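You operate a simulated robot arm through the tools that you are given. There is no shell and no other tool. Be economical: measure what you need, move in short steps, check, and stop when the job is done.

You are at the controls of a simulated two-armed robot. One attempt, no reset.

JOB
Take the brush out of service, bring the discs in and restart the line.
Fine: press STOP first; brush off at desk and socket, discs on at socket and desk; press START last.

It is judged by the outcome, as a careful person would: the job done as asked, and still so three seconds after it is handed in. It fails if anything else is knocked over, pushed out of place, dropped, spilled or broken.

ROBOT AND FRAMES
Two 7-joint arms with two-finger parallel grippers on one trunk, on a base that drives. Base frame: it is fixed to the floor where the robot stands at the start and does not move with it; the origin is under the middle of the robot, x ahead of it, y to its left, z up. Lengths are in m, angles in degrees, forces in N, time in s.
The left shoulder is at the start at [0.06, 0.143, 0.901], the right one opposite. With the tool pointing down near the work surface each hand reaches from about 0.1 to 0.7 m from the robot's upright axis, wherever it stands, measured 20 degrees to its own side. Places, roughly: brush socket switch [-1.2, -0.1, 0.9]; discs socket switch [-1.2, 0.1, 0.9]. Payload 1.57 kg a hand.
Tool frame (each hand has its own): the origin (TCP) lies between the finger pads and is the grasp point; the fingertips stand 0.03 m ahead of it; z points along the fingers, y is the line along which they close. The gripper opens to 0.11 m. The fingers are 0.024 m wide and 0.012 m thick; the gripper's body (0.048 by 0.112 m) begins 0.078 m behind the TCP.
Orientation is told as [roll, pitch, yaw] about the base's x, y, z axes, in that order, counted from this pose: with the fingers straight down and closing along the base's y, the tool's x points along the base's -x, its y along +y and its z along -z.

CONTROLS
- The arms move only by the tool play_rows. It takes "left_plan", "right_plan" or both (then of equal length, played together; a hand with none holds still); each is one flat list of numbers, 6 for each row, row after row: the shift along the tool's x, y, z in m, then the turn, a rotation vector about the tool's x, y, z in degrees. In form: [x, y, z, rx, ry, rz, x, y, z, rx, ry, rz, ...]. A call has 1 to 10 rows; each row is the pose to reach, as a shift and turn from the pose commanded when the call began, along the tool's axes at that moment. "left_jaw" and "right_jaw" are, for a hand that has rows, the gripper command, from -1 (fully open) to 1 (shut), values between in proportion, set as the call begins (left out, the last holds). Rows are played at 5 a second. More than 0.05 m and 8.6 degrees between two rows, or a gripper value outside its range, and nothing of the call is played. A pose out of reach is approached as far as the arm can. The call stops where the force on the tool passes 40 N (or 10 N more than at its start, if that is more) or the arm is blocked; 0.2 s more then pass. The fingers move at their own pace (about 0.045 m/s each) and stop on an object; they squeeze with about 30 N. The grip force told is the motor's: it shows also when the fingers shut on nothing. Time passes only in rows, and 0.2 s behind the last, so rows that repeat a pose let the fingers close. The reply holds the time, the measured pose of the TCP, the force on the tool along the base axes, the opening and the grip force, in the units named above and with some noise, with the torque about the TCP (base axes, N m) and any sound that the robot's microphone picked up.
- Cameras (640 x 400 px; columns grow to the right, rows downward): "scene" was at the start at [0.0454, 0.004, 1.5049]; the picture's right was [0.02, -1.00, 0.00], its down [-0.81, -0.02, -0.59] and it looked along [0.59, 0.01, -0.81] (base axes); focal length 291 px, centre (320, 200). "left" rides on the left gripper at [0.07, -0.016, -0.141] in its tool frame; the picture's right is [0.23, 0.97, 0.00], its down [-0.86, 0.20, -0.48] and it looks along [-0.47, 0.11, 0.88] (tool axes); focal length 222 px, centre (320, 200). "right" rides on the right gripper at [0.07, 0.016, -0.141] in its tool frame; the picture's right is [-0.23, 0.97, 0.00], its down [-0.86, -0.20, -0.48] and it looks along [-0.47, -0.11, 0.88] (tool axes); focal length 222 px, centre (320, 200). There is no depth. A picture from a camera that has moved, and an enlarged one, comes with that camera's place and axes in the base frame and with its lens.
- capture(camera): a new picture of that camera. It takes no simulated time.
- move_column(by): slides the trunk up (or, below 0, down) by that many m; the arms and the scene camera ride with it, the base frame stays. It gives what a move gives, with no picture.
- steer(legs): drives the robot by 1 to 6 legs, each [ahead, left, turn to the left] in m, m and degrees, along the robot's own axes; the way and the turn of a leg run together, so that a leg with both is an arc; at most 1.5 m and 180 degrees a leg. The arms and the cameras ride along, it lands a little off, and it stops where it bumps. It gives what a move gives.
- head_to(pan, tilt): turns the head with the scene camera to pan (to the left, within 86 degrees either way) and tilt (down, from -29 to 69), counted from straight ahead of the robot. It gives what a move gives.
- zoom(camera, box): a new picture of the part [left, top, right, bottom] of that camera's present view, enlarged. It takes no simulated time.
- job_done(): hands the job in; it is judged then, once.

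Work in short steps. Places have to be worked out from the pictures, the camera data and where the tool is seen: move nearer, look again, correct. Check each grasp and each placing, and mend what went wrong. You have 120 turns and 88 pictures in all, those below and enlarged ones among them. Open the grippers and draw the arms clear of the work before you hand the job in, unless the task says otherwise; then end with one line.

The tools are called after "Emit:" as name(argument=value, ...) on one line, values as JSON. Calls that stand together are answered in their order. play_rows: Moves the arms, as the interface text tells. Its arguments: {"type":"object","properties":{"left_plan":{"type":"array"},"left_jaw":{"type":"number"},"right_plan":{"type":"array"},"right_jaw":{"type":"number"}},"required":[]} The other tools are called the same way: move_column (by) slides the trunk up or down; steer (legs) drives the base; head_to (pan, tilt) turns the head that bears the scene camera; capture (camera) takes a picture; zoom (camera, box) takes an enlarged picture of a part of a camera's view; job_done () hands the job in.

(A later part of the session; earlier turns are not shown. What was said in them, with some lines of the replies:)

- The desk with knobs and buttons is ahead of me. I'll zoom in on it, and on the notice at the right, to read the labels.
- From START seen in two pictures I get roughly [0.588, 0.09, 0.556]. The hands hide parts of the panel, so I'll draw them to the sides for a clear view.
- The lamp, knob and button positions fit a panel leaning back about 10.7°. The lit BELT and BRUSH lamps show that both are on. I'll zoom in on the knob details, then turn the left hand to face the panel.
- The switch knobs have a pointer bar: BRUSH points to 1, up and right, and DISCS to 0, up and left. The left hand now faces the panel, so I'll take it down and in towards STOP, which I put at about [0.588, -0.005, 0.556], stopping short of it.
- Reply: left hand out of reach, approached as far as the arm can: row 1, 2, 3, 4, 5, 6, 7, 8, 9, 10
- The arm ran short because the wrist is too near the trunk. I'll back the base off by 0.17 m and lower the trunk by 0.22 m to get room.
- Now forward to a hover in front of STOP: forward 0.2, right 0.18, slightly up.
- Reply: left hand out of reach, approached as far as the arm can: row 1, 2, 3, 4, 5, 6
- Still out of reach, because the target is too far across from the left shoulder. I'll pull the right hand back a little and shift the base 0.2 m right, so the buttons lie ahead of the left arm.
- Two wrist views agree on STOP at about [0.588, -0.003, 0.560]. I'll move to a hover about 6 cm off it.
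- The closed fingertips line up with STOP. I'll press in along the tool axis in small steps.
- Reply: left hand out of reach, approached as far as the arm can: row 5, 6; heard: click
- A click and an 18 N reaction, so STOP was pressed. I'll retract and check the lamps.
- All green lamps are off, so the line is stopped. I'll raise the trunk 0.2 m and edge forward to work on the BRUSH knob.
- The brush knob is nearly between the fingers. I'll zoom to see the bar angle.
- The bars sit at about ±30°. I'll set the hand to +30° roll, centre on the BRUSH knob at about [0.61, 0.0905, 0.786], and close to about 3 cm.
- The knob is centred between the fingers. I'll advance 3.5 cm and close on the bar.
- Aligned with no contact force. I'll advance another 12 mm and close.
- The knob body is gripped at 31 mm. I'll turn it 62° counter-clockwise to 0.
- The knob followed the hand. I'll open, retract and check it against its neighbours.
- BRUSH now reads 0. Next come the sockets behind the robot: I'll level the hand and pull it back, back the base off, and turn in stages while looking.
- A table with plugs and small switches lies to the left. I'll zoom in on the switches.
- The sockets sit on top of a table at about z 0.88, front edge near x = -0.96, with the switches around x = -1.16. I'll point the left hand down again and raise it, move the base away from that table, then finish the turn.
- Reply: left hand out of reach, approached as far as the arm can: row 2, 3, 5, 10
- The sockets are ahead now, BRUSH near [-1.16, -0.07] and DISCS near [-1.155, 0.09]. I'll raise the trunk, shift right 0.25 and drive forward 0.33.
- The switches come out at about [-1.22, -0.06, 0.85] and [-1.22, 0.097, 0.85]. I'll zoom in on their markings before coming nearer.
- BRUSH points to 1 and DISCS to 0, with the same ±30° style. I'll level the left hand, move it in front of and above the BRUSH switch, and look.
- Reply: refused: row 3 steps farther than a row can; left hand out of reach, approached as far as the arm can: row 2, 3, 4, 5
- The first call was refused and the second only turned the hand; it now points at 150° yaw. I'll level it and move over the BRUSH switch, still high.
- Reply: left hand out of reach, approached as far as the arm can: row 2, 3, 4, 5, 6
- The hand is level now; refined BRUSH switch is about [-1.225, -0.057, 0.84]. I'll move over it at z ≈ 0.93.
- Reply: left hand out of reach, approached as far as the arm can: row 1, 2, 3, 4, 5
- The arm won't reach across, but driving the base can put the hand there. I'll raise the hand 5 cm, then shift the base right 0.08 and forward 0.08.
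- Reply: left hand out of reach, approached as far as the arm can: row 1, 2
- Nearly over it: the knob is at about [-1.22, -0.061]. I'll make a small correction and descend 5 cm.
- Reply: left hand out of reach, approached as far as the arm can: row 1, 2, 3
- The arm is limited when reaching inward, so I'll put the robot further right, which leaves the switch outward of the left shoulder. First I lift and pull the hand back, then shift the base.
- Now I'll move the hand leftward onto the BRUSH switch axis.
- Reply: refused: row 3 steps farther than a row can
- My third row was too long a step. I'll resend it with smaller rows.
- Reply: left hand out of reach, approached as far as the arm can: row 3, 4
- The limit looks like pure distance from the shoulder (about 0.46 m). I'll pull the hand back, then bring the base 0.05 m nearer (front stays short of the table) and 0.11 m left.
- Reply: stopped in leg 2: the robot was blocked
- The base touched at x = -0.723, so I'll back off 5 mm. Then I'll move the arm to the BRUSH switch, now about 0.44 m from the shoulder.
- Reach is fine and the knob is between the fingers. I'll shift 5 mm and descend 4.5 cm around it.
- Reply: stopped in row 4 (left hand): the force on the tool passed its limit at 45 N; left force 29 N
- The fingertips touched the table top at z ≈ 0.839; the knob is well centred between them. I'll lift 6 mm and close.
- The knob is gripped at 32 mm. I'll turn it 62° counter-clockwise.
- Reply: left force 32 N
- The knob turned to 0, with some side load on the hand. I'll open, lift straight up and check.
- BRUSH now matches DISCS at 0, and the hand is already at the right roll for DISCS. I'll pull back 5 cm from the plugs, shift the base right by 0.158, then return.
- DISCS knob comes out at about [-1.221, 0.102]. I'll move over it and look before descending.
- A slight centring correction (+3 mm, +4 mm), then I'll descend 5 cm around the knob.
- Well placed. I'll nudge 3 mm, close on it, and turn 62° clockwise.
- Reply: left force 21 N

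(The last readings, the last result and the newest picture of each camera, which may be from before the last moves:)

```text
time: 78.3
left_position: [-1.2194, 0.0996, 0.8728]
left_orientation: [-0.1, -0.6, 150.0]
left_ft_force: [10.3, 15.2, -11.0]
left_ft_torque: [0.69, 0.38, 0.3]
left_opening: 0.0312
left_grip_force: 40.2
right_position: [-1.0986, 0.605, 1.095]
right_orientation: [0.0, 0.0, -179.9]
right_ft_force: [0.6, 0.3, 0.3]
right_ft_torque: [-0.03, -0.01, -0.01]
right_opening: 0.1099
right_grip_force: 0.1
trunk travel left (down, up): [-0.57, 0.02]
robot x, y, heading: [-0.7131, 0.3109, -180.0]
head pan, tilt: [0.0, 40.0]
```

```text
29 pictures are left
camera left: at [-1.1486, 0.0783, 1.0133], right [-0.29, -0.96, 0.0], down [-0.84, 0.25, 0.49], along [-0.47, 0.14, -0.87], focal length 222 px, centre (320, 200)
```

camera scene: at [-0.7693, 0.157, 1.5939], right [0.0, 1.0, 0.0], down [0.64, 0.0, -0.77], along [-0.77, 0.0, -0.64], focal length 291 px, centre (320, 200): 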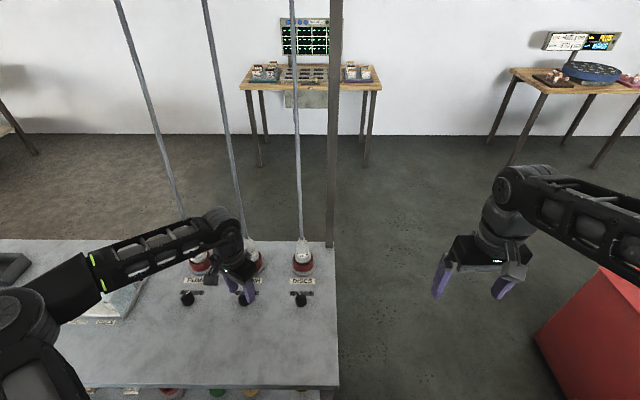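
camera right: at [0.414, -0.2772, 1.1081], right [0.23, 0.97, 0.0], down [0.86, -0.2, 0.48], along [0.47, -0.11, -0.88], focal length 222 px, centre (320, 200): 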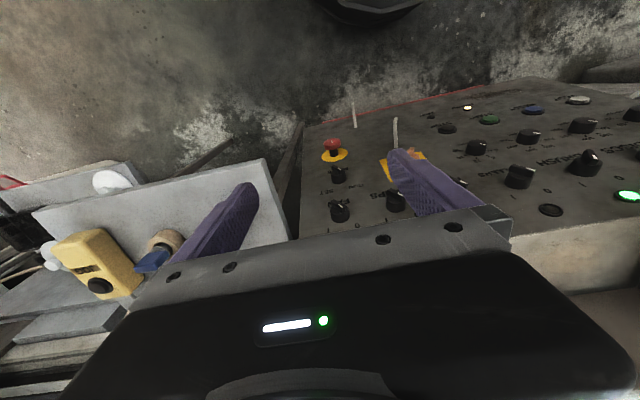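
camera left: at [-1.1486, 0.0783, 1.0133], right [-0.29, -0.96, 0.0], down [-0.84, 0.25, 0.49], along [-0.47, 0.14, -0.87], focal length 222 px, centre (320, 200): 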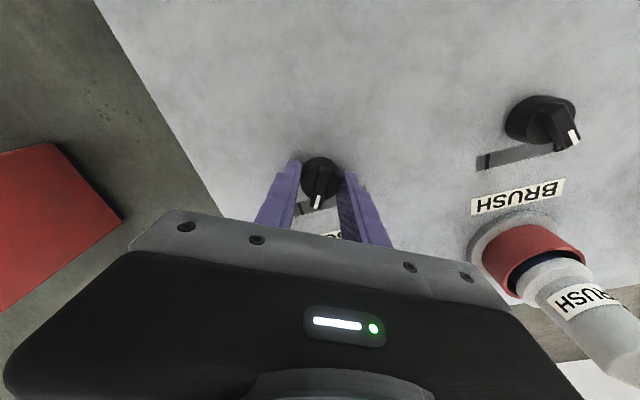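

I'll release and lift clear, then check all three switches.

Emit:
play_rows(left_plan=[0, 0, 0, 0, 0, 0, 0, 0, 0, 0, 0, 0, 0, 0, 0, 0, 0, 0], left_jaw=0.1)

Emit:
play_rows(left_plan=[0, 0, -0.03, 0, 0, 0, 0, 0, -0.06, 0, 0, 0, 0, 0, -0.1, 0, 0, 0, 0.04, -0.02, -0.1, 0, 0, 0, 0.08, -0.04, -0.1, 0, 0, 0])

Emit:
steer(legs=[[-0.3, 0, 0]])

Emit:
zoom(camera="scene", box=[120, 150, 360, 300])

```text
time: 79.1
left_position: [-1.2201, 0.0977, 0.873]
left_orientation: [-0.1, -0.6, 150.2]
left_ft_force: [-0.5, 0.2, 0.3]
left_ft_torque: [0.0, 0.01, -0.03]
left_opening: 0.0495
left_grip_force: 0.1
right_position: [-1.1001, 0.6031, 1.0945]
right_orientation: [0.0, 0.1, -180.0]
right_ft_force: [-0.6, -0.4, 0.4]
right_ft_torque: [0.05, 0.0, -0.04]
right_opening: 0.1098
right_grip_force: 0.2
trunk travel left (down, up): [-0.57, 0.02]
robot x, y, heading: [-0.7122, 0.3094, -179.9]
head pan, tilt: [0.0, 40.0]
```

```text
time: 80.3
left_position: [-1.1295, 0.0931, 0.9714]
left_orientation: [0.0, -0.6, 150.2]
left_ft_force: [0.5, 0.7, -0.2]
left_ft_torque: [-0.03, 0.01, -0.01]
left_opening: 0.0496
left_grip_force: 0.1
right_position: [-1.0986, 0.6046, 1.0943]
right_orientation: [0.0, 0.0, -179.9]
right_ft_force: [0.7, 0.6, -0.1]
right_ft_torque: [-0.01, 0.0, -0.01]
right_opening: 0.1101
right_grip_force: 0.1
trunk travel left (down, up): [-0.57, 0.02]
robot x, y, heading: [-0.7169, 0.3061, -179.9]
head pan, tilt: [0.0, 40.0]
```

```text
time: 82.3
left_position: [-0.8354, 0.0915, 0.9715]
left_orientation: [0.1, -0.6, 150.4]
left_ft_force: [0.7, 0.8, -0.4]
left_ft_torque: [-0.02, 0.03, 0.01]
left_opening: 0.0495
left_grip_force: 0.1
right_position: [-0.8049, 0.6021, 1.0943]
right_orientation: [-0.1, 0.0, -179.7]
right_ft_force: [-0.2, 0.0, 0.0]
right_ft_torque: [-0.01, 0.05, -0.03]
right_opening: 0.1099
right_grip_force: 0.0
trunk travel left (down, up): [-0.57, 0.02]
robot x, y, heading: [-0.4209, 0.3108, -179.3]
head pan, tilt: [0.0, 40.0]
```

```text
2.67 times, centred on (240, 225) of scene
camera zoom: at [-0.4739, 0.3137, 1.594], right [-0.01, 1.0, 0.0], down [0.64, 0.0, -0.77], along [-0.77, 0.0, -0.64], focal length 777 px, centre (533, 133)
```

zoom: 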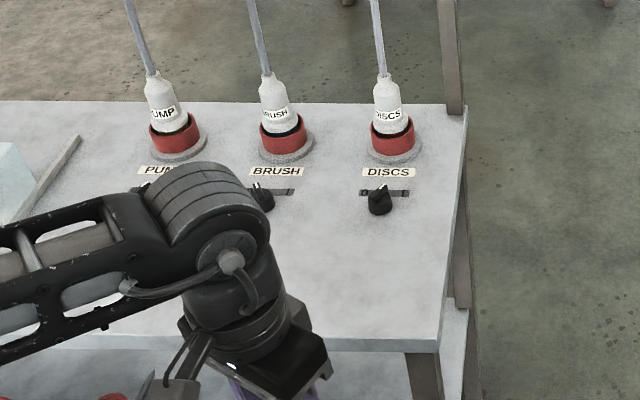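

DISCS appears to point to 1. I'll take one tighter look to confirm both switches.

Emit:
zoom(camera="scene", box=[205, 205, 285, 255])

```text
8.00 times, centred on (245, 230) of scene
camera zoom: at [-0.4739, 0.3137, 1.594], right [-0.01, 1.0, 0.0], down [0.64, 0.0, -0.77], along [-0.77, 0.0, -0.64], focal length 2331 px, centre (920, -40)
```

zoom: 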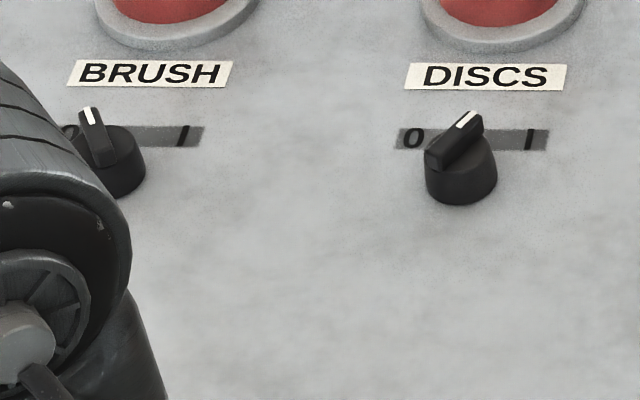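

Both sockets are right: BRUSH 0, DISCS 1. Back to the desk by the known safe spot: shift to about (-0.25, -0.2), then turn right 180° in two legs.

Emit:
steer(legs=[[-0.17, 0, 0], [0, 0.5, 0], [0, 0, -90], [0, 0, -90]])

Emit:
head_to(pan=0, tilt=53)

Emit:
capture(camera="scene")

```text
time: 93.9
left_position: [0.1578, 0.0309, 0.9704]
left_orientation: [0.1, -0.6, -30.7]
left_ft_force: [1.2, -0.6, -0.2]
left_ft_torque: [-0.05, 0.0, 0.02]
left_opening: 0.0495
left_grip_force: 0.1
right_position: [0.1184, -0.4789, 1.0945]
right_orientation: [0.0, 0.0, -0.9]
right_ft_force: [-0.6, 0.2, -0.1]
right_ft_torque: [0.01, 0.0, 0.01]
right_opening: 0.1099
right_grip_force: 0.1
trunk travel left (down, up): [-0.57, 0.02]
robot x, y, heading: [-0.2651, -0.1829, -1.0]
head pan, tilt: [0.0, 40.0]
```

```text
time: 94.6
left_position: [0.1575, 0.0312, 0.9711]
left_orientation: [0.0, -0.5, -30.7]
left_ft_force: [-0.5, 0.0, 1.5]
left_ft_torque: [-0.01, -0.01, 0.0]
left_opening: 0.0497
left_grip_force: 0.1
right_position: [0.1187, -0.48, 1.0944]
right_orientation: [-0.1, 0.0, -0.9]
right_ft_force: [0.0, 0.6, -0.1]
right_ft_torque: [0.02, 0.01, -0.01]
right_opening: 0.1101
right_grip_force: 0.0
trunk travel left (down, up): [-0.57, 0.02]
robot x, y, heading: [-0.2609, -0.1798, -1.0]
head pan, tilt: [0.0, 53.0]
```

```text
26 pictures are left
camera scene: at [-0.2139, -0.1788, 1.5758], right [-0.02, -1.0, 0.0], down [-0.8, 0.01, -0.6], along [0.6, -0.01, -0.8], focal length 291 px, centre (320, 200)
```

scene: 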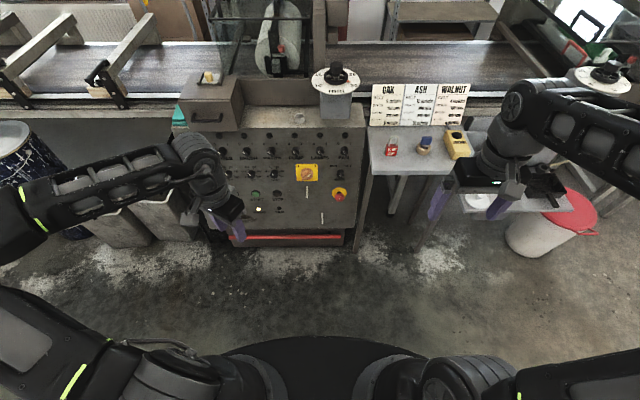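

The desk is ahead again. I'll lower the trunk 0.09, square the left hand, then pitch it to face the panel.

Emit:
move_column(by=-0.09)

Emit:
play_rows(left_plan=[0, 0, 0, 0, 0, -8, 0, 0, 0, 0, 0, -16, 0, 0, 0, 0, 0, -24, 0, 0, 0, 0, 0, -30.7])

Emit:
play_rows(left_plan=[0, 0, 0, 0, -8, 0, 0, 0, 0, 0, -16, 0, 0, 0, 0, 0, -24, 0, 0, 0, 0, 0, -32, 0, 0, 0, 0, 0, -40, 0, 0, 0, 0, 0, -48, 0, 0, 0, 0, 0, -56, 0, 0, 0, 0, 0, -64, 0, 0, 0, 0, 0, -72, 0, 0, 0, 0, 0, -78.8, 0])

```text
time: 95.9
left_position: [0.159, 0.0308, 0.8807]
left_orientation: [0.0, -0.5, -30.8]
left_ft_force: [0.1, -0.1, -0.1]
left_ft_torque: [0.02, -0.03, -0.01]
left_opening: 0.0496
left_grip_force: 0.0
right_position: [0.1189, -0.4805, 1.0044]
right_orientation: [0.0, -0.1, -0.9]
right_ft_force: [0.4, 1.1, 0.2]
right_ft_torque: [-0.02, 0.0, 0.0]
right_opening: 0.11
right_grip_force: 0.1
trunk travel left (down, up): [-0.48, 0.11]
robot x, y, heading: [-0.2604, -0.1791, -0.7]
head pan, tilt: [0.0, 53.0]
```

```text
time: 96.9
left_position: [0.1584, 0.0293, 0.8821]
left_orientation: [-0.3, -0.6, 0.0]
left_ft_force: [0.4, 0.0, 0.7]
left_ft_torque: [0.0, 0.02, -0.01]
left_opening: 0.0494
left_grip_force: 0.1
right_position: [0.1189, -0.4801, 1.0045]
right_orientation: [-0.1, 0.0, -0.9]
right_ft_force: [-0.4, -0.1, 0.2]
right_ft_torque: [0.03, 0.02, -0.01]
right_opening: 0.11
right_grip_force: 0.1
trunk travel left (down, up): [-0.48, 0.11]
robot x, y, heading: [-0.2607, -0.1771, -0.8]
head pan, tilt: [0.0, 53.0]
```

```text
time: 99.1
left_position: [0.217, 0.0371, 0.8045]
left_orientation: [-2.4, -79.4, 2.1]
left_ft_force: [-0.1, -0.4, 0.3]
left_ft_torque: [-0.01, 0.06, 0.01]
left_opening: 0.0495
left_grip_force: 0.1
left hand out of reach, approached as far as the arm can: row 4, 5, 6, 7, 8, 9, 10
right_position: [0.1175, -0.4802, 1.006]
right_orientation: [0.1, 0.0, -0.9]
right_ft_force: [0.0, -0.1, -0.1]
right_ft_torque: [-0.02, -0.03, 0.0]
right_opening: 0.1099
right_grip_force: 0.1
trunk travel left (down, up): [-0.48, 0.11]
robot x, y, heading: [-0.2612, -0.1809, -1.0]
head pan, tilt: [0.0, 53.0]
```

Facing the panel. I'll drive forward 0.15 and left 0.06, then bring the hand to a hover before DISCS (y ≈ 0.184) with roll -30°.

Emit:
steer(legs=[[0.15, 0.06, 0.9]])

Emit:
play_rows(left_plan=[0, 0.02, 0.02, 0, 0, -8, 0, 0.04, 0.04, 0, 0, -16, 0, 0.06, 0.06, 0, 0, -24, 0, 0.08, 0.08, 0, 0, -30, 0, 0.08, 0.08, 0, 0, -30], left_jaw=0.1)

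Emit:
capture(camera="left")

Emit:
zoom(camera="scene", box=[150, 110, 390, 260])

```text
time: 100.5
left_position: [0.3661, 0.1054, 0.803]
left_orientation: [-1.7, -79.3, 2.5]
left_ft_force: [-0.4, 1.0, 0.1]
left_ft_torque: [-0.02, -0.03, -0.02]
left_opening: 0.0495
left_grip_force: 0.1
right_position: [0.2753, -0.4137, 1.0049]
right_orientation: [0.0, 0.1, 0.2]
right_ft_force: [-0.1, -0.5, -0.5]
right_ft_torque: [-0.01, 0.02, -0.01]
right_opening: 0.1102
right_grip_force: 0.0
trunk travel left (down, up): [-0.48, 0.11]
robot x, y, heading: [-0.1071, -0.1208, 0.1]
head pan, tilt: [0.0, 53.0]
```

```text
time: 101.7
left_position: [0.4434, 0.1866, 0.7897]
left_orientation: [-69.6, -58.0, 73.3]
left_ft_force: [0.0, -0.6, -0.4]
left_ft_torque: [-0.01, 0.0, -0.01]
left_opening: 0.0497
left_grip_force: 0.1
right_position: [0.2748, -0.4155, 1.0048]
right_orientation: [0.0, 0.0, 0.1]
right_ft_force: [-0.2, 0.7, -0.2]
right_ft_torque: [0.03, -0.02, 0.02]
right_opening: 0.11
right_grip_force: 0.0
trunk travel left (down, up): [-0.48, 0.11]
robot x, y, heading: [-0.1052, -0.12, 0.2]
head pan, tilt: [0.0, 53.0]
```

```text
25 pictures are left
camera left: at [0.2961, 0.1353, 0.7648], right [-0.14, 0.72, -0.68], down [-0.36, 0.6, 0.71], along [0.92, 0.34, 0.18], focal length 222 px, centre (320, 200)
```

left: 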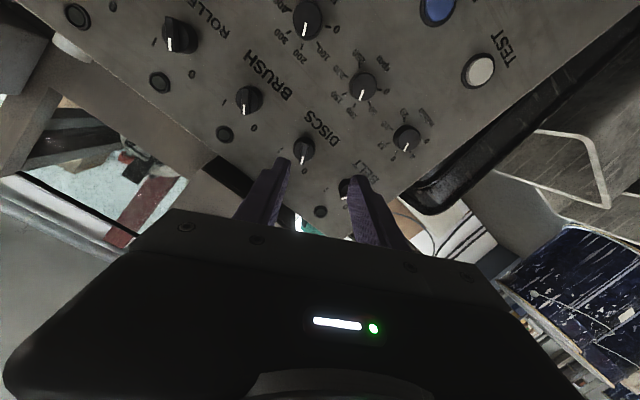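

```text
2.67 times, centred on (270, 185) of scene
camera zoom: at [-0.0625, -0.1193, 1.4858], right [0.0, -1.0, 0.0], down [-0.8, 0.0, -0.6], along [0.6, 0.0, -0.8], focal length 777 px, centre (453, 240)
```

zoom: 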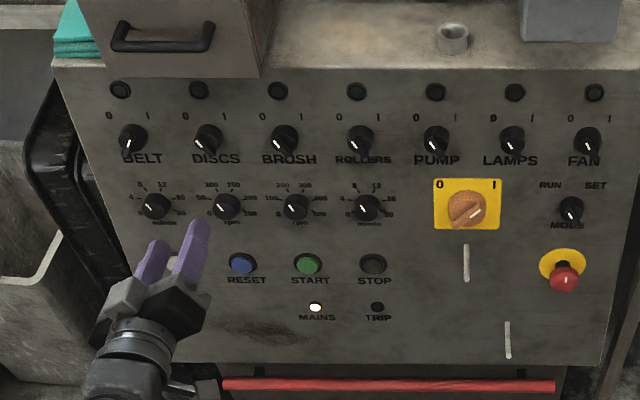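

DISCS knob is at about [0.612, 0.182, 0.787]. I'll move to a pre-grasp 4.5 cm short, on its axis.

Emit:
play_rows(left_plan=[-0.008, -0.006, 0.03, 0, 0, 0, -0.016, -0.012, 0.06, 0, 0, 0, -0.0224, -0.0171, 0.09, 0, 0, 0, -0.0224, -0.0171, 0.1033, 0, 0, 0])

Emit:
zoom(camera="left", box=[200, 60, 440, 210])

```text
time: 102.7
left_position: [0.5503, 0.1859, 0.7975]
left_orientation: [-69.5, -58.1, 73.1]
left_ft_force: [0.8, 0.5, -0.7]
left_ft_torque: [0.0, -0.02, -0.03]
left_opening: 0.0495
left_grip_force: 0.1
right_position: [0.2745, -0.4149, 1.0042]
right_orientation: [-0.1, 0.1, 0.2]
right_ft_force: [0.0, 0.2, -0.8]
right_ft_torque: [0.03, 0.02, 0.0]
right_opening: 0.1099
right_grip_force: 0.0
trunk travel left (down, up): [-0.48, 0.11]
robot x, y, heading: [-0.1111, -0.123, 0.0]
head pan, tilt: [0.0, 53.0]
```

```text
2.67 times, centred on (320, 135) of left
camera zoom: at [0.4014, 0.1338, 0.7712], right [-0.14, 0.72, -0.68], down [-0.36, 0.6, 0.72], along [0.92, 0.34, 0.18], focal length 592 px, centre (320, 373)
```

zoom: 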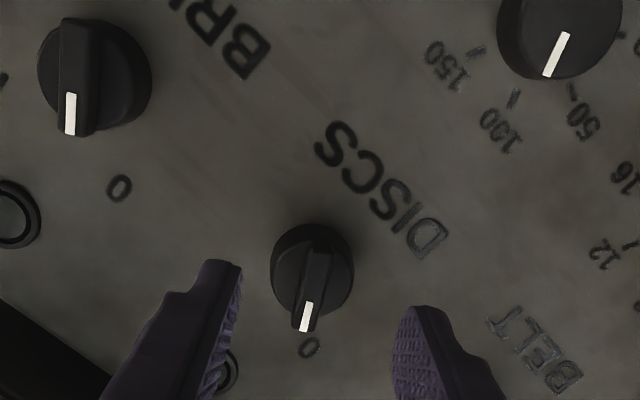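

About 4 mm off to one side. I'll correct that and advance 4.6 cm.

Emit:
play_rows(left_plan=[0.001, -0.004, 0.015, 0, 0, 0, 0.001, -0.004, 0.03, 0, 0, 0, 0.001, -0.004, 0.04, 0, 0, 0, 0.001, -0.004, 0.046, 0, 0, 0])

Emit:
zoom(camera="left", box=[200, 60, 440, 210])

```text
time: 103.7
left_position: [0.5952, 0.182, 0.7898]
left_orientation: [-69.6, -58.0, 73.2]
left_ft_force: [-0.2, -0.8, -0.8]
left_ft_torque: [-0.02, -0.02, 0.01]
left_opening: 0.0495
left_grip_force: 0.1
right_position: [0.2753, -0.4145, 1.0057]
right_orientation: [0.0, 0.0, 0.1]
right_ft_force: [-0.6, 0.2, 0.6]
right_ft_torque: [0.05, -0.01, 0.02]
right_opening: 0.1103
right_grip_force: 0.0
trunk travel left (down, up): [-0.48, 0.11]
robot x, y, heading: [-0.1069, -0.1198, 0.0]
head pan, tilt: [0.0, 53.0]
```

```text
2.67 times, centred on (320, 135) of left
camera zoom: at [0.4483, 0.1299, 0.7647], right [-0.14, 0.72, -0.68], down [-0.36, 0.6, 0.71], along [0.92, 0.34, 0.18], focal length 592 px, centre (320, 373)
```

zoom: 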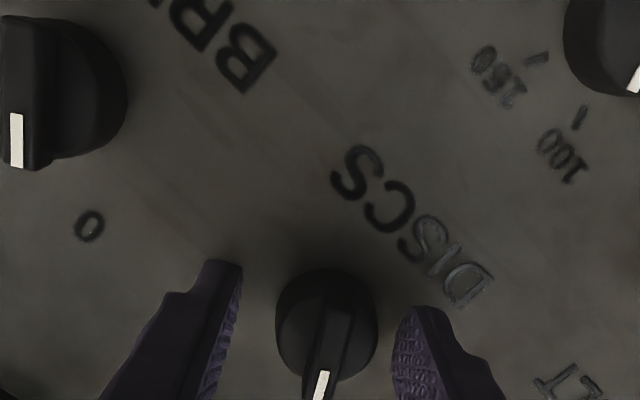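

The knob sits between the fingers. I'll close and turn it 62° clockwise.

Emit:
play_rows(left_plan=[0, 0.002, 0, 0, 0, 0, 0, 0.002, 0, 0, 0, 0, 0, 0.002, 0, 0, 0, 0, 0, 0.002, 0, 0, 0, 0], left_jaw=1)

Emit:
play_rows(left_plan=[0, 0, 0, 0, 0, 8, 0, 0, 0, 0, 0, 16, 0, 0, 0, 0, 0, 24, 0, 0, 0, 0, 0, 32, 0, 0, 0, 0, 0, 40, 0, 0, 0, 0, 0, 48, 0, 0, 0, 0, 0, 56, 0, 0, 0, 0, 0, 62, 0, 0, 0, 0, 0, 62])

Emit:
zoom(camera="left", box=[200, 60, 440, 210])

```text
time: 104.7
left_position: [0.5951, 0.1829, 0.7875]
left_orientation: [-69.6, -58.2, 73.2]
left_ft_force: [1.4, 0.0, -0.5]
left_ft_torque: [0.02, -0.1, 0.05]
left_opening: 0.0309
left_grip_force: 39.9
right_position: [0.2756, -0.4159, 1.0042]
right_orientation: [0.1, 0.1, 0.0]
right_ft_force: [-0.6, 0.3, 0.7]
right_ft_torque: [-0.01, 0.03, 0.0]
right_opening: 0.11
right_grip_force: 0.0
trunk travel left (down, up): [-0.48, 0.11]
robot x, y, heading: [-0.1073, -0.1206, -0.2]
head pan, tilt: [0.0, 53.0]
```

```text
time: 106.7
left_position: [0.595, 0.1861, 0.7895]
left_orientation: [70.4, -56.8, -72.4]
left_ft_force: [-6.2, 14.4, 2.4]
left_ft_torque: [-0.31, 0.38, 0.74]
left_opening: 0.031
left_grip_force: 40.2
right_position: [0.2749, -0.414, 1.0063]
right_orientation: [-0.1, 0.0, 0.1]
right_ft_force: [0.1, 0.2, -0.8]
right_ft_torque: [-0.01, 0.01, 0.02]
right_opening: 0.11
right_grip_force: 0.1
trunk travel left (down, up): [-0.48, 0.11]
robot x, y, heading: [-0.1101, -0.1225, 0.4]
head pan, tilt: [0.0, 53.0]
```

```text
2.67 times, centred on (320, 135) of left
camera zoom: at [0.4434, 0.2058, 0.7482], right [0.04, 0.95, 0.31], down [-0.31, -0.29, 0.91], along [0.95, -0.14, 0.28], focal length 592 px, centre (320, 373)
```

zoom: 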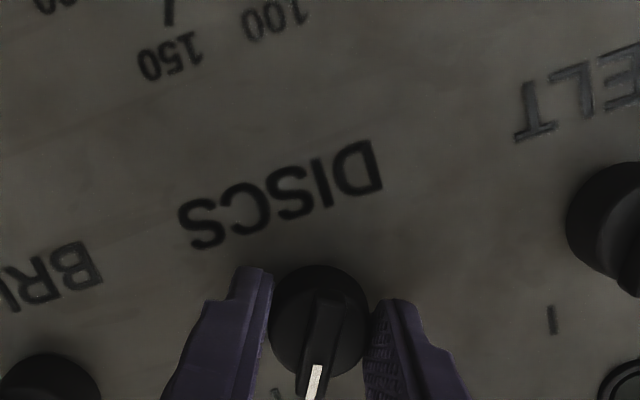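

Turned. I'll release, retract and check.

Emit:
play_rows(left_plan=[0, 0, 0, 0, 0, 0, 0, 0, 0, 0, 0, 0, 0, 0, 0, 0, 0, 0], left_jaw=0.1)

Emit:
play_rows(left_plan=[0, 0, -0.04, 0, 0, 0, 0, 0, -0.08, 0, 0, 0, 0, 0, -0.1, 0, 0, -8, 0, 0, -0.12, 0, 0, -16, 0, 0, -0.14, 0, 0, -24, 0, 0, -0.14, 0, 0, -31, 0, 0, -0.14, 0, 0, -31], left_jaw=1)

Emit:
zoom(camera="scene", box=[150, 110, 390, 260])

```text
time: 107.5
left_position: [0.5963, 0.1817, 0.788]
left_orientation: [70.3, -56.8, -72.6]
left_ft_force: [-0.1, -1.1, 0.4]
left_ft_torque: [0.0, 0.02, 0.01]
left_opening: 0.0497
left_grip_force: 0.1
right_position: [0.2753, -0.4146, 1.0052]
right_orientation: [0.0, 0.0, 0.0]
right_ft_force: [0.3, 0.0, 0.2]
right_ft_torque: [0.01, -0.01, 0.0]
right_opening: 0.1098
right_grip_force: 0.1
trunk travel left (down, up): [-0.48, 0.11]
robot x, y, heading: [-0.1054, -0.1207, -0.1]
head pan, tilt: [0.0, 53.0]
```

```text
time: 109.1
left_position: [0.4577, 0.1797, 0.8168]
left_orientation: [3.2, -79.3, -2.5]
left_ft_force: [-0.2, 0.3, -0.6]
left_ft_torque: [-0.03, 0.03, 0.02]
left_opening: 0.0003
left_grip_force: 21.2
right_position: [0.275, -0.4156, 1.0046]
right_orientation: [0.0, -0.1, 0.1]
right_ft_force: [0.1, 0.5, 0.2]
right_ft_torque: [0.04, 0.03, 0.01]
right_opening: 0.1101
right_grip_force: 0.0
trunk travel left (down, up): [-0.48, 0.11]
robot x, y, heading: [-0.1106, -0.1206, 0.2]
head pan, tilt: [0.0, 53.0]
```

```text
2.67 times, centred on (270, 185) of scene
camera zoom: at [-0.0624, -0.1193, 1.4858], right [0.0, -1.0, 0.0], down [-0.8, 0.0, -0.6], along [0.6, 0.0, -0.8], focal length 777 px, centre (453, 240)
```

zoom: 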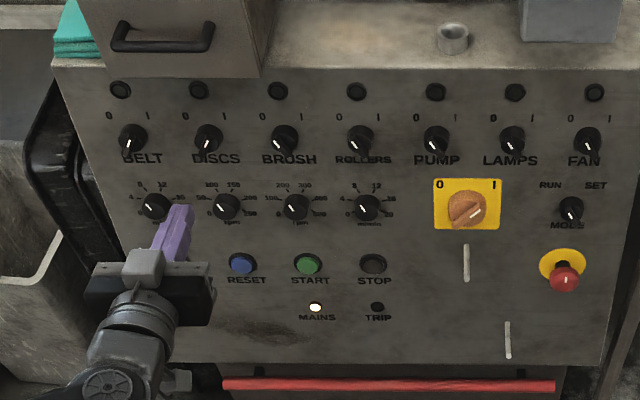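

DISCS desk knob reads 1 like BELT, and BRUSH reads 0. For START, I'll lower the trunk 0.2 m and hover in front of it.

Emit:
move_column(by=-0.2)

Emit:
play_rows(left_plan=[0.01, -0.03, 0.012, 0, 0, 0, 0.02, -0.06, 0.024, 0, 0, 0, 0.0315, -0.089, 0.036, 0, 0, 0, 0.0315, -0.089, 0.0487, 0, 0, 0])

Emit:
capture(camera="left")

```text
time: 111.3
left_position: [0.459, 0.1788, 0.6166]
left_orientation: [3.7, -79.3, -3.0]
left_ft_force: [-0.5, 0.1, -0.4]
left_ft_torque: [-0.02, 0.0, -0.01]
left_opening: 0.0
left_grip_force: 21.3
right_position: [0.2745, -0.4157, 0.8061]
right_orientation: [0.0, 0.0, 0.1]
right_ft_force: [0.3, 0.5, -0.4]
right_ft_torque: [0.01, 0.02, -0.01]
right_opening: 0.1098
right_grip_force: 0.2
trunk travel left (down, up): [-0.28, 0.31]
robot x, y, heading: [-0.1071, -0.1237, -0.1]
head pan, tilt: [0.0, 53.0]
```

```text
time: 112.3
left_position: [0.5008, 0.0922, 0.5745]
left_orientation: [3.7, -79.3, -3.1]
left_ft_force: [0.4, 0.4, -0.3]
left_ft_torque: [0.0, 0.03, 0.0]
left_opening: 0.0
left_grip_force: 21.5
right_position: [0.2739, -0.4146, 0.8048]
right_orientation: [0.0, 0.1, 0.1]
right_ft_force: [0.2, 1.1, 0.1]
right_ft_torque: [-0.02, 0.05, -0.01]
right_opening: 0.1099
right_grip_force: 0.0
trunk travel left (down, up): [-0.28, 0.31]
robot x, y, heading: [-0.1085, -0.1197, 0.2]
head pan, tilt: [0.0, 53.0]
```

```text
19 pictures are left
camera left: at [0.35, 0.075, 0.5315], right [-0.05, 0.98, -0.21], down [-0.31, 0.18, 0.93], along [0.95, 0.12, 0.3], focal length 222 px, centre (320, 200)
```

left: 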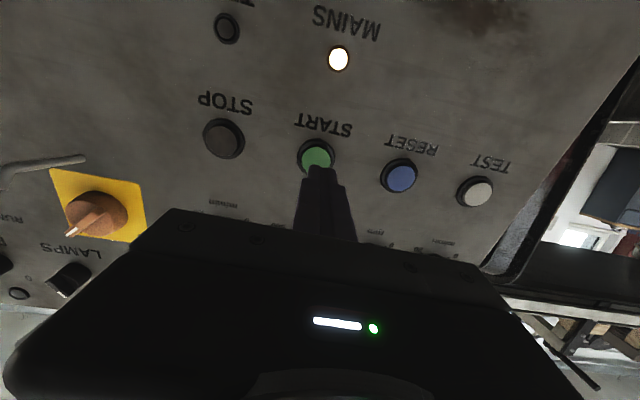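

START lines up with the fingertips just as STOP did. I'll press in.

Emit:
play_rows(left_plan=[-0.003, -0.002, 0.02, 0, 0, 0, -0.003, -0.002, 0.04, 0, 0, 0, -0.003, -0.002, 0.05, 0, 0, 0, -0.003, -0.002, 0.055, 0, 0, 0, -0.003, -0.002, 0.06, 0, 0, 0])

Emit:
capture(camera="scene")

```text
time: 113.5
left_position: [0.5579, 0.0892, 0.568]
left_orientation: [3.7, -79.3, -2.9]
left_ft_force: [-18.9, 2.1, 2.4]
left_ft_torque: [0.07, -0.06, 0.0]
left_opening: 0.0002
left_grip_force: 21.3
right_position: [0.2737, -0.4146, 0.8044]
right_orientation: [0.0, 0.1, 0.1]
right_ft_force: [0.5, 0.1, -0.2]
right_ft_torque: [-0.01, 0.02, 0.02]
right_opening: 0.11
right_grip_force: 0.1
trunk travel left (down, up): [-0.28, 0.31]
robot x, y, heading: [-0.1081, -0.127, 0.2]
head pan, tilt: [0.0, 53.0]
heard: click
```

```text
18 pictures are left
camera scene: at [-0.0641, -0.1192, 1.2859], right [0.0, -1.0, 0.0], down [-0.8, 0.0, -0.6], along [0.6, 0.0, -0.8], focal length 291 px, centre (320, 200)
```

scene: 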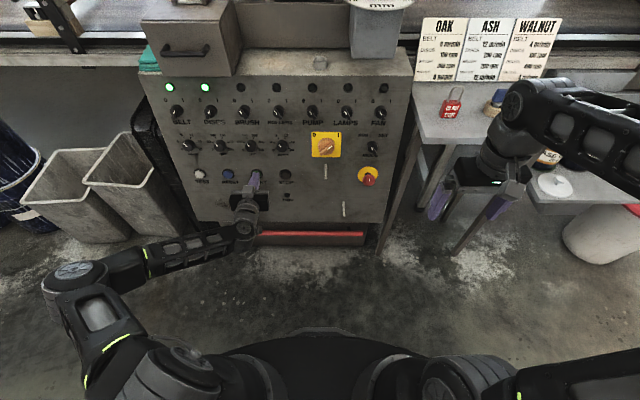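

Click heard, and the BELT and DISCS lamps are lit with BRUSH dark. I'll retract, open the gripper and confirm it stays so.

Emit:
play_rows(left_plan=[0, 0, -0.04, 0, 0, 0, 0, 0, -0.08, 0, 0, 0, 0, 0, -0.12, 0, 0, 0, 0, 0, -0.15, 0, 0, 0])

Emit:
steer(legs=[[-0.15, 0, 0]])

Emit:
play_rows(left_plan=[0, 0, 0, 0, 0, 0, 0, 0, 0, 0, 0, 0, 0, 0, 0, 0, 0, 0, 0, 0, 0, 0, 0, 0, 0, 0, 0, 0, 0, 0], left_jaw=-1)

Emit:
zoom(camera="scene", box=[130, 20, 430, 208])

```text
time: 114.5
left_position: [0.4111, 0.0898, 0.596]
left_orientation: [3.9, -79.3, -3.2]
left_ft_force: [-0.5, -0.6, -0.5]
left_ft_torque: [-0.05, -0.04, -0.01]
left_opening: 0.0001
left_grip_force: 21.5
right_position: [0.2753, -0.4153, 0.8049]
right_orientation: [-0.1, 0.0, 0.0]
right_ft_force: [-0.5, -0.2, 0.2]
right_ft_torque: [0.01, -0.03, -0.01]
right_opening: 0.11
right_grip_force: 0.0
trunk travel left (down, up): [-0.28, 0.31]
robot x, y, heading: [-0.1071, -0.1238, -0.0]
head pan, tilt: [0.0, 53.0]
```

```text
time: 115.8
left_position: [0.2634, 0.0888, 0.5953]
left_orientation: [3.8, -79.4, -3.1]
left_ft_force: [0.5, -0.4, 0.6]
left_ft_torque: [0.02, 0.0, 0.02]
left_opening: 0.0001
left_grip_force: 21.8
right_position: [0.1261, -0.4154, 0.8055]
right_orientation: [0.0, 0.0, 0.1]
right_ft_force: [-0.7, -0.2, 0.2]
right_ft_torque: [-0.02, -0.01, -0.02]
right_opening: 0.1102
right_grip_force: 0.2
trunk travel left (down, up): [-0.28, 0.31]
robot x, y, heading: [-0.2568, -0.1204, 0.1]
head pan, tilt: [0.0, 53.0]
```

```text
time: 117.0
left_position: [0.2625, 0.0892, 0.5948]
left_orientation: [3.8, -79.3, -3.1]
left_ft_force: [0.1, -0.5, 0.2]
left_ft_torque: [0.03, -0.02, 0.01]
left_opening: 0.1035
left_grip_force: 0.0
right_position: [0.1262, -0.4146, 0.8046]
right_orientation: [0.0, 0.1, 0.0]
right_ft_force: [0.1, 0.9, -0.6]
right_ft_torque: [0.04, 0.01, -0.02]
right_opening: 0.1101
right_grip_force: 0.1
trunk travel left (down, up): [-0.28, 0.31]
robot x, y, heading: [-0.2553, -0.1256, -0.1]
head pan, tilt: [0.0, 53.0]
```

```text
2.13 times, centred on (280, 114) of scene
camera zoom: at [-0.2115, -0.1194, 1.2858], right [0.0, -1.0, 0.0], down [-0.8, 0.0, -0.6], along [0.6, 0.0, -0.8], focal length 620 px, centre (405, 383)
```

zoom: 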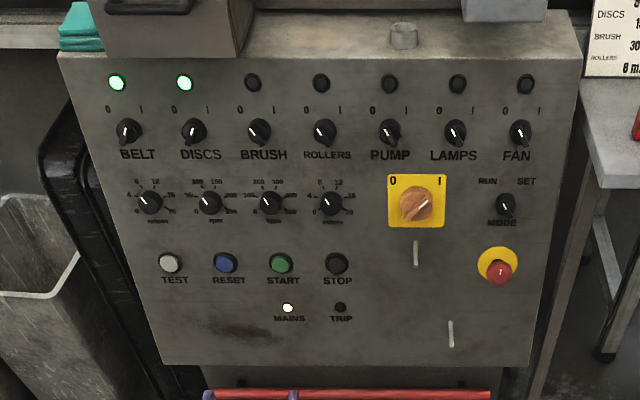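

The line is running with BELT and DISCS lit, BRUSH off, no trip, and both arms clear with grippers open. I'm handing the job in.

Emit:
job_done()

```text
The job is handed in.
```

The brush is off at desk and socket, the discs are on at socket and desk, and the line is running again. I pressed STOP first and START last. When I handed in, the BELT and DISCS lamps were lit, BRUSH was dark and TRIP was unlit. On the way in, the base bumped and stopped once at the socket table; I saw nothing displaced afterwards.
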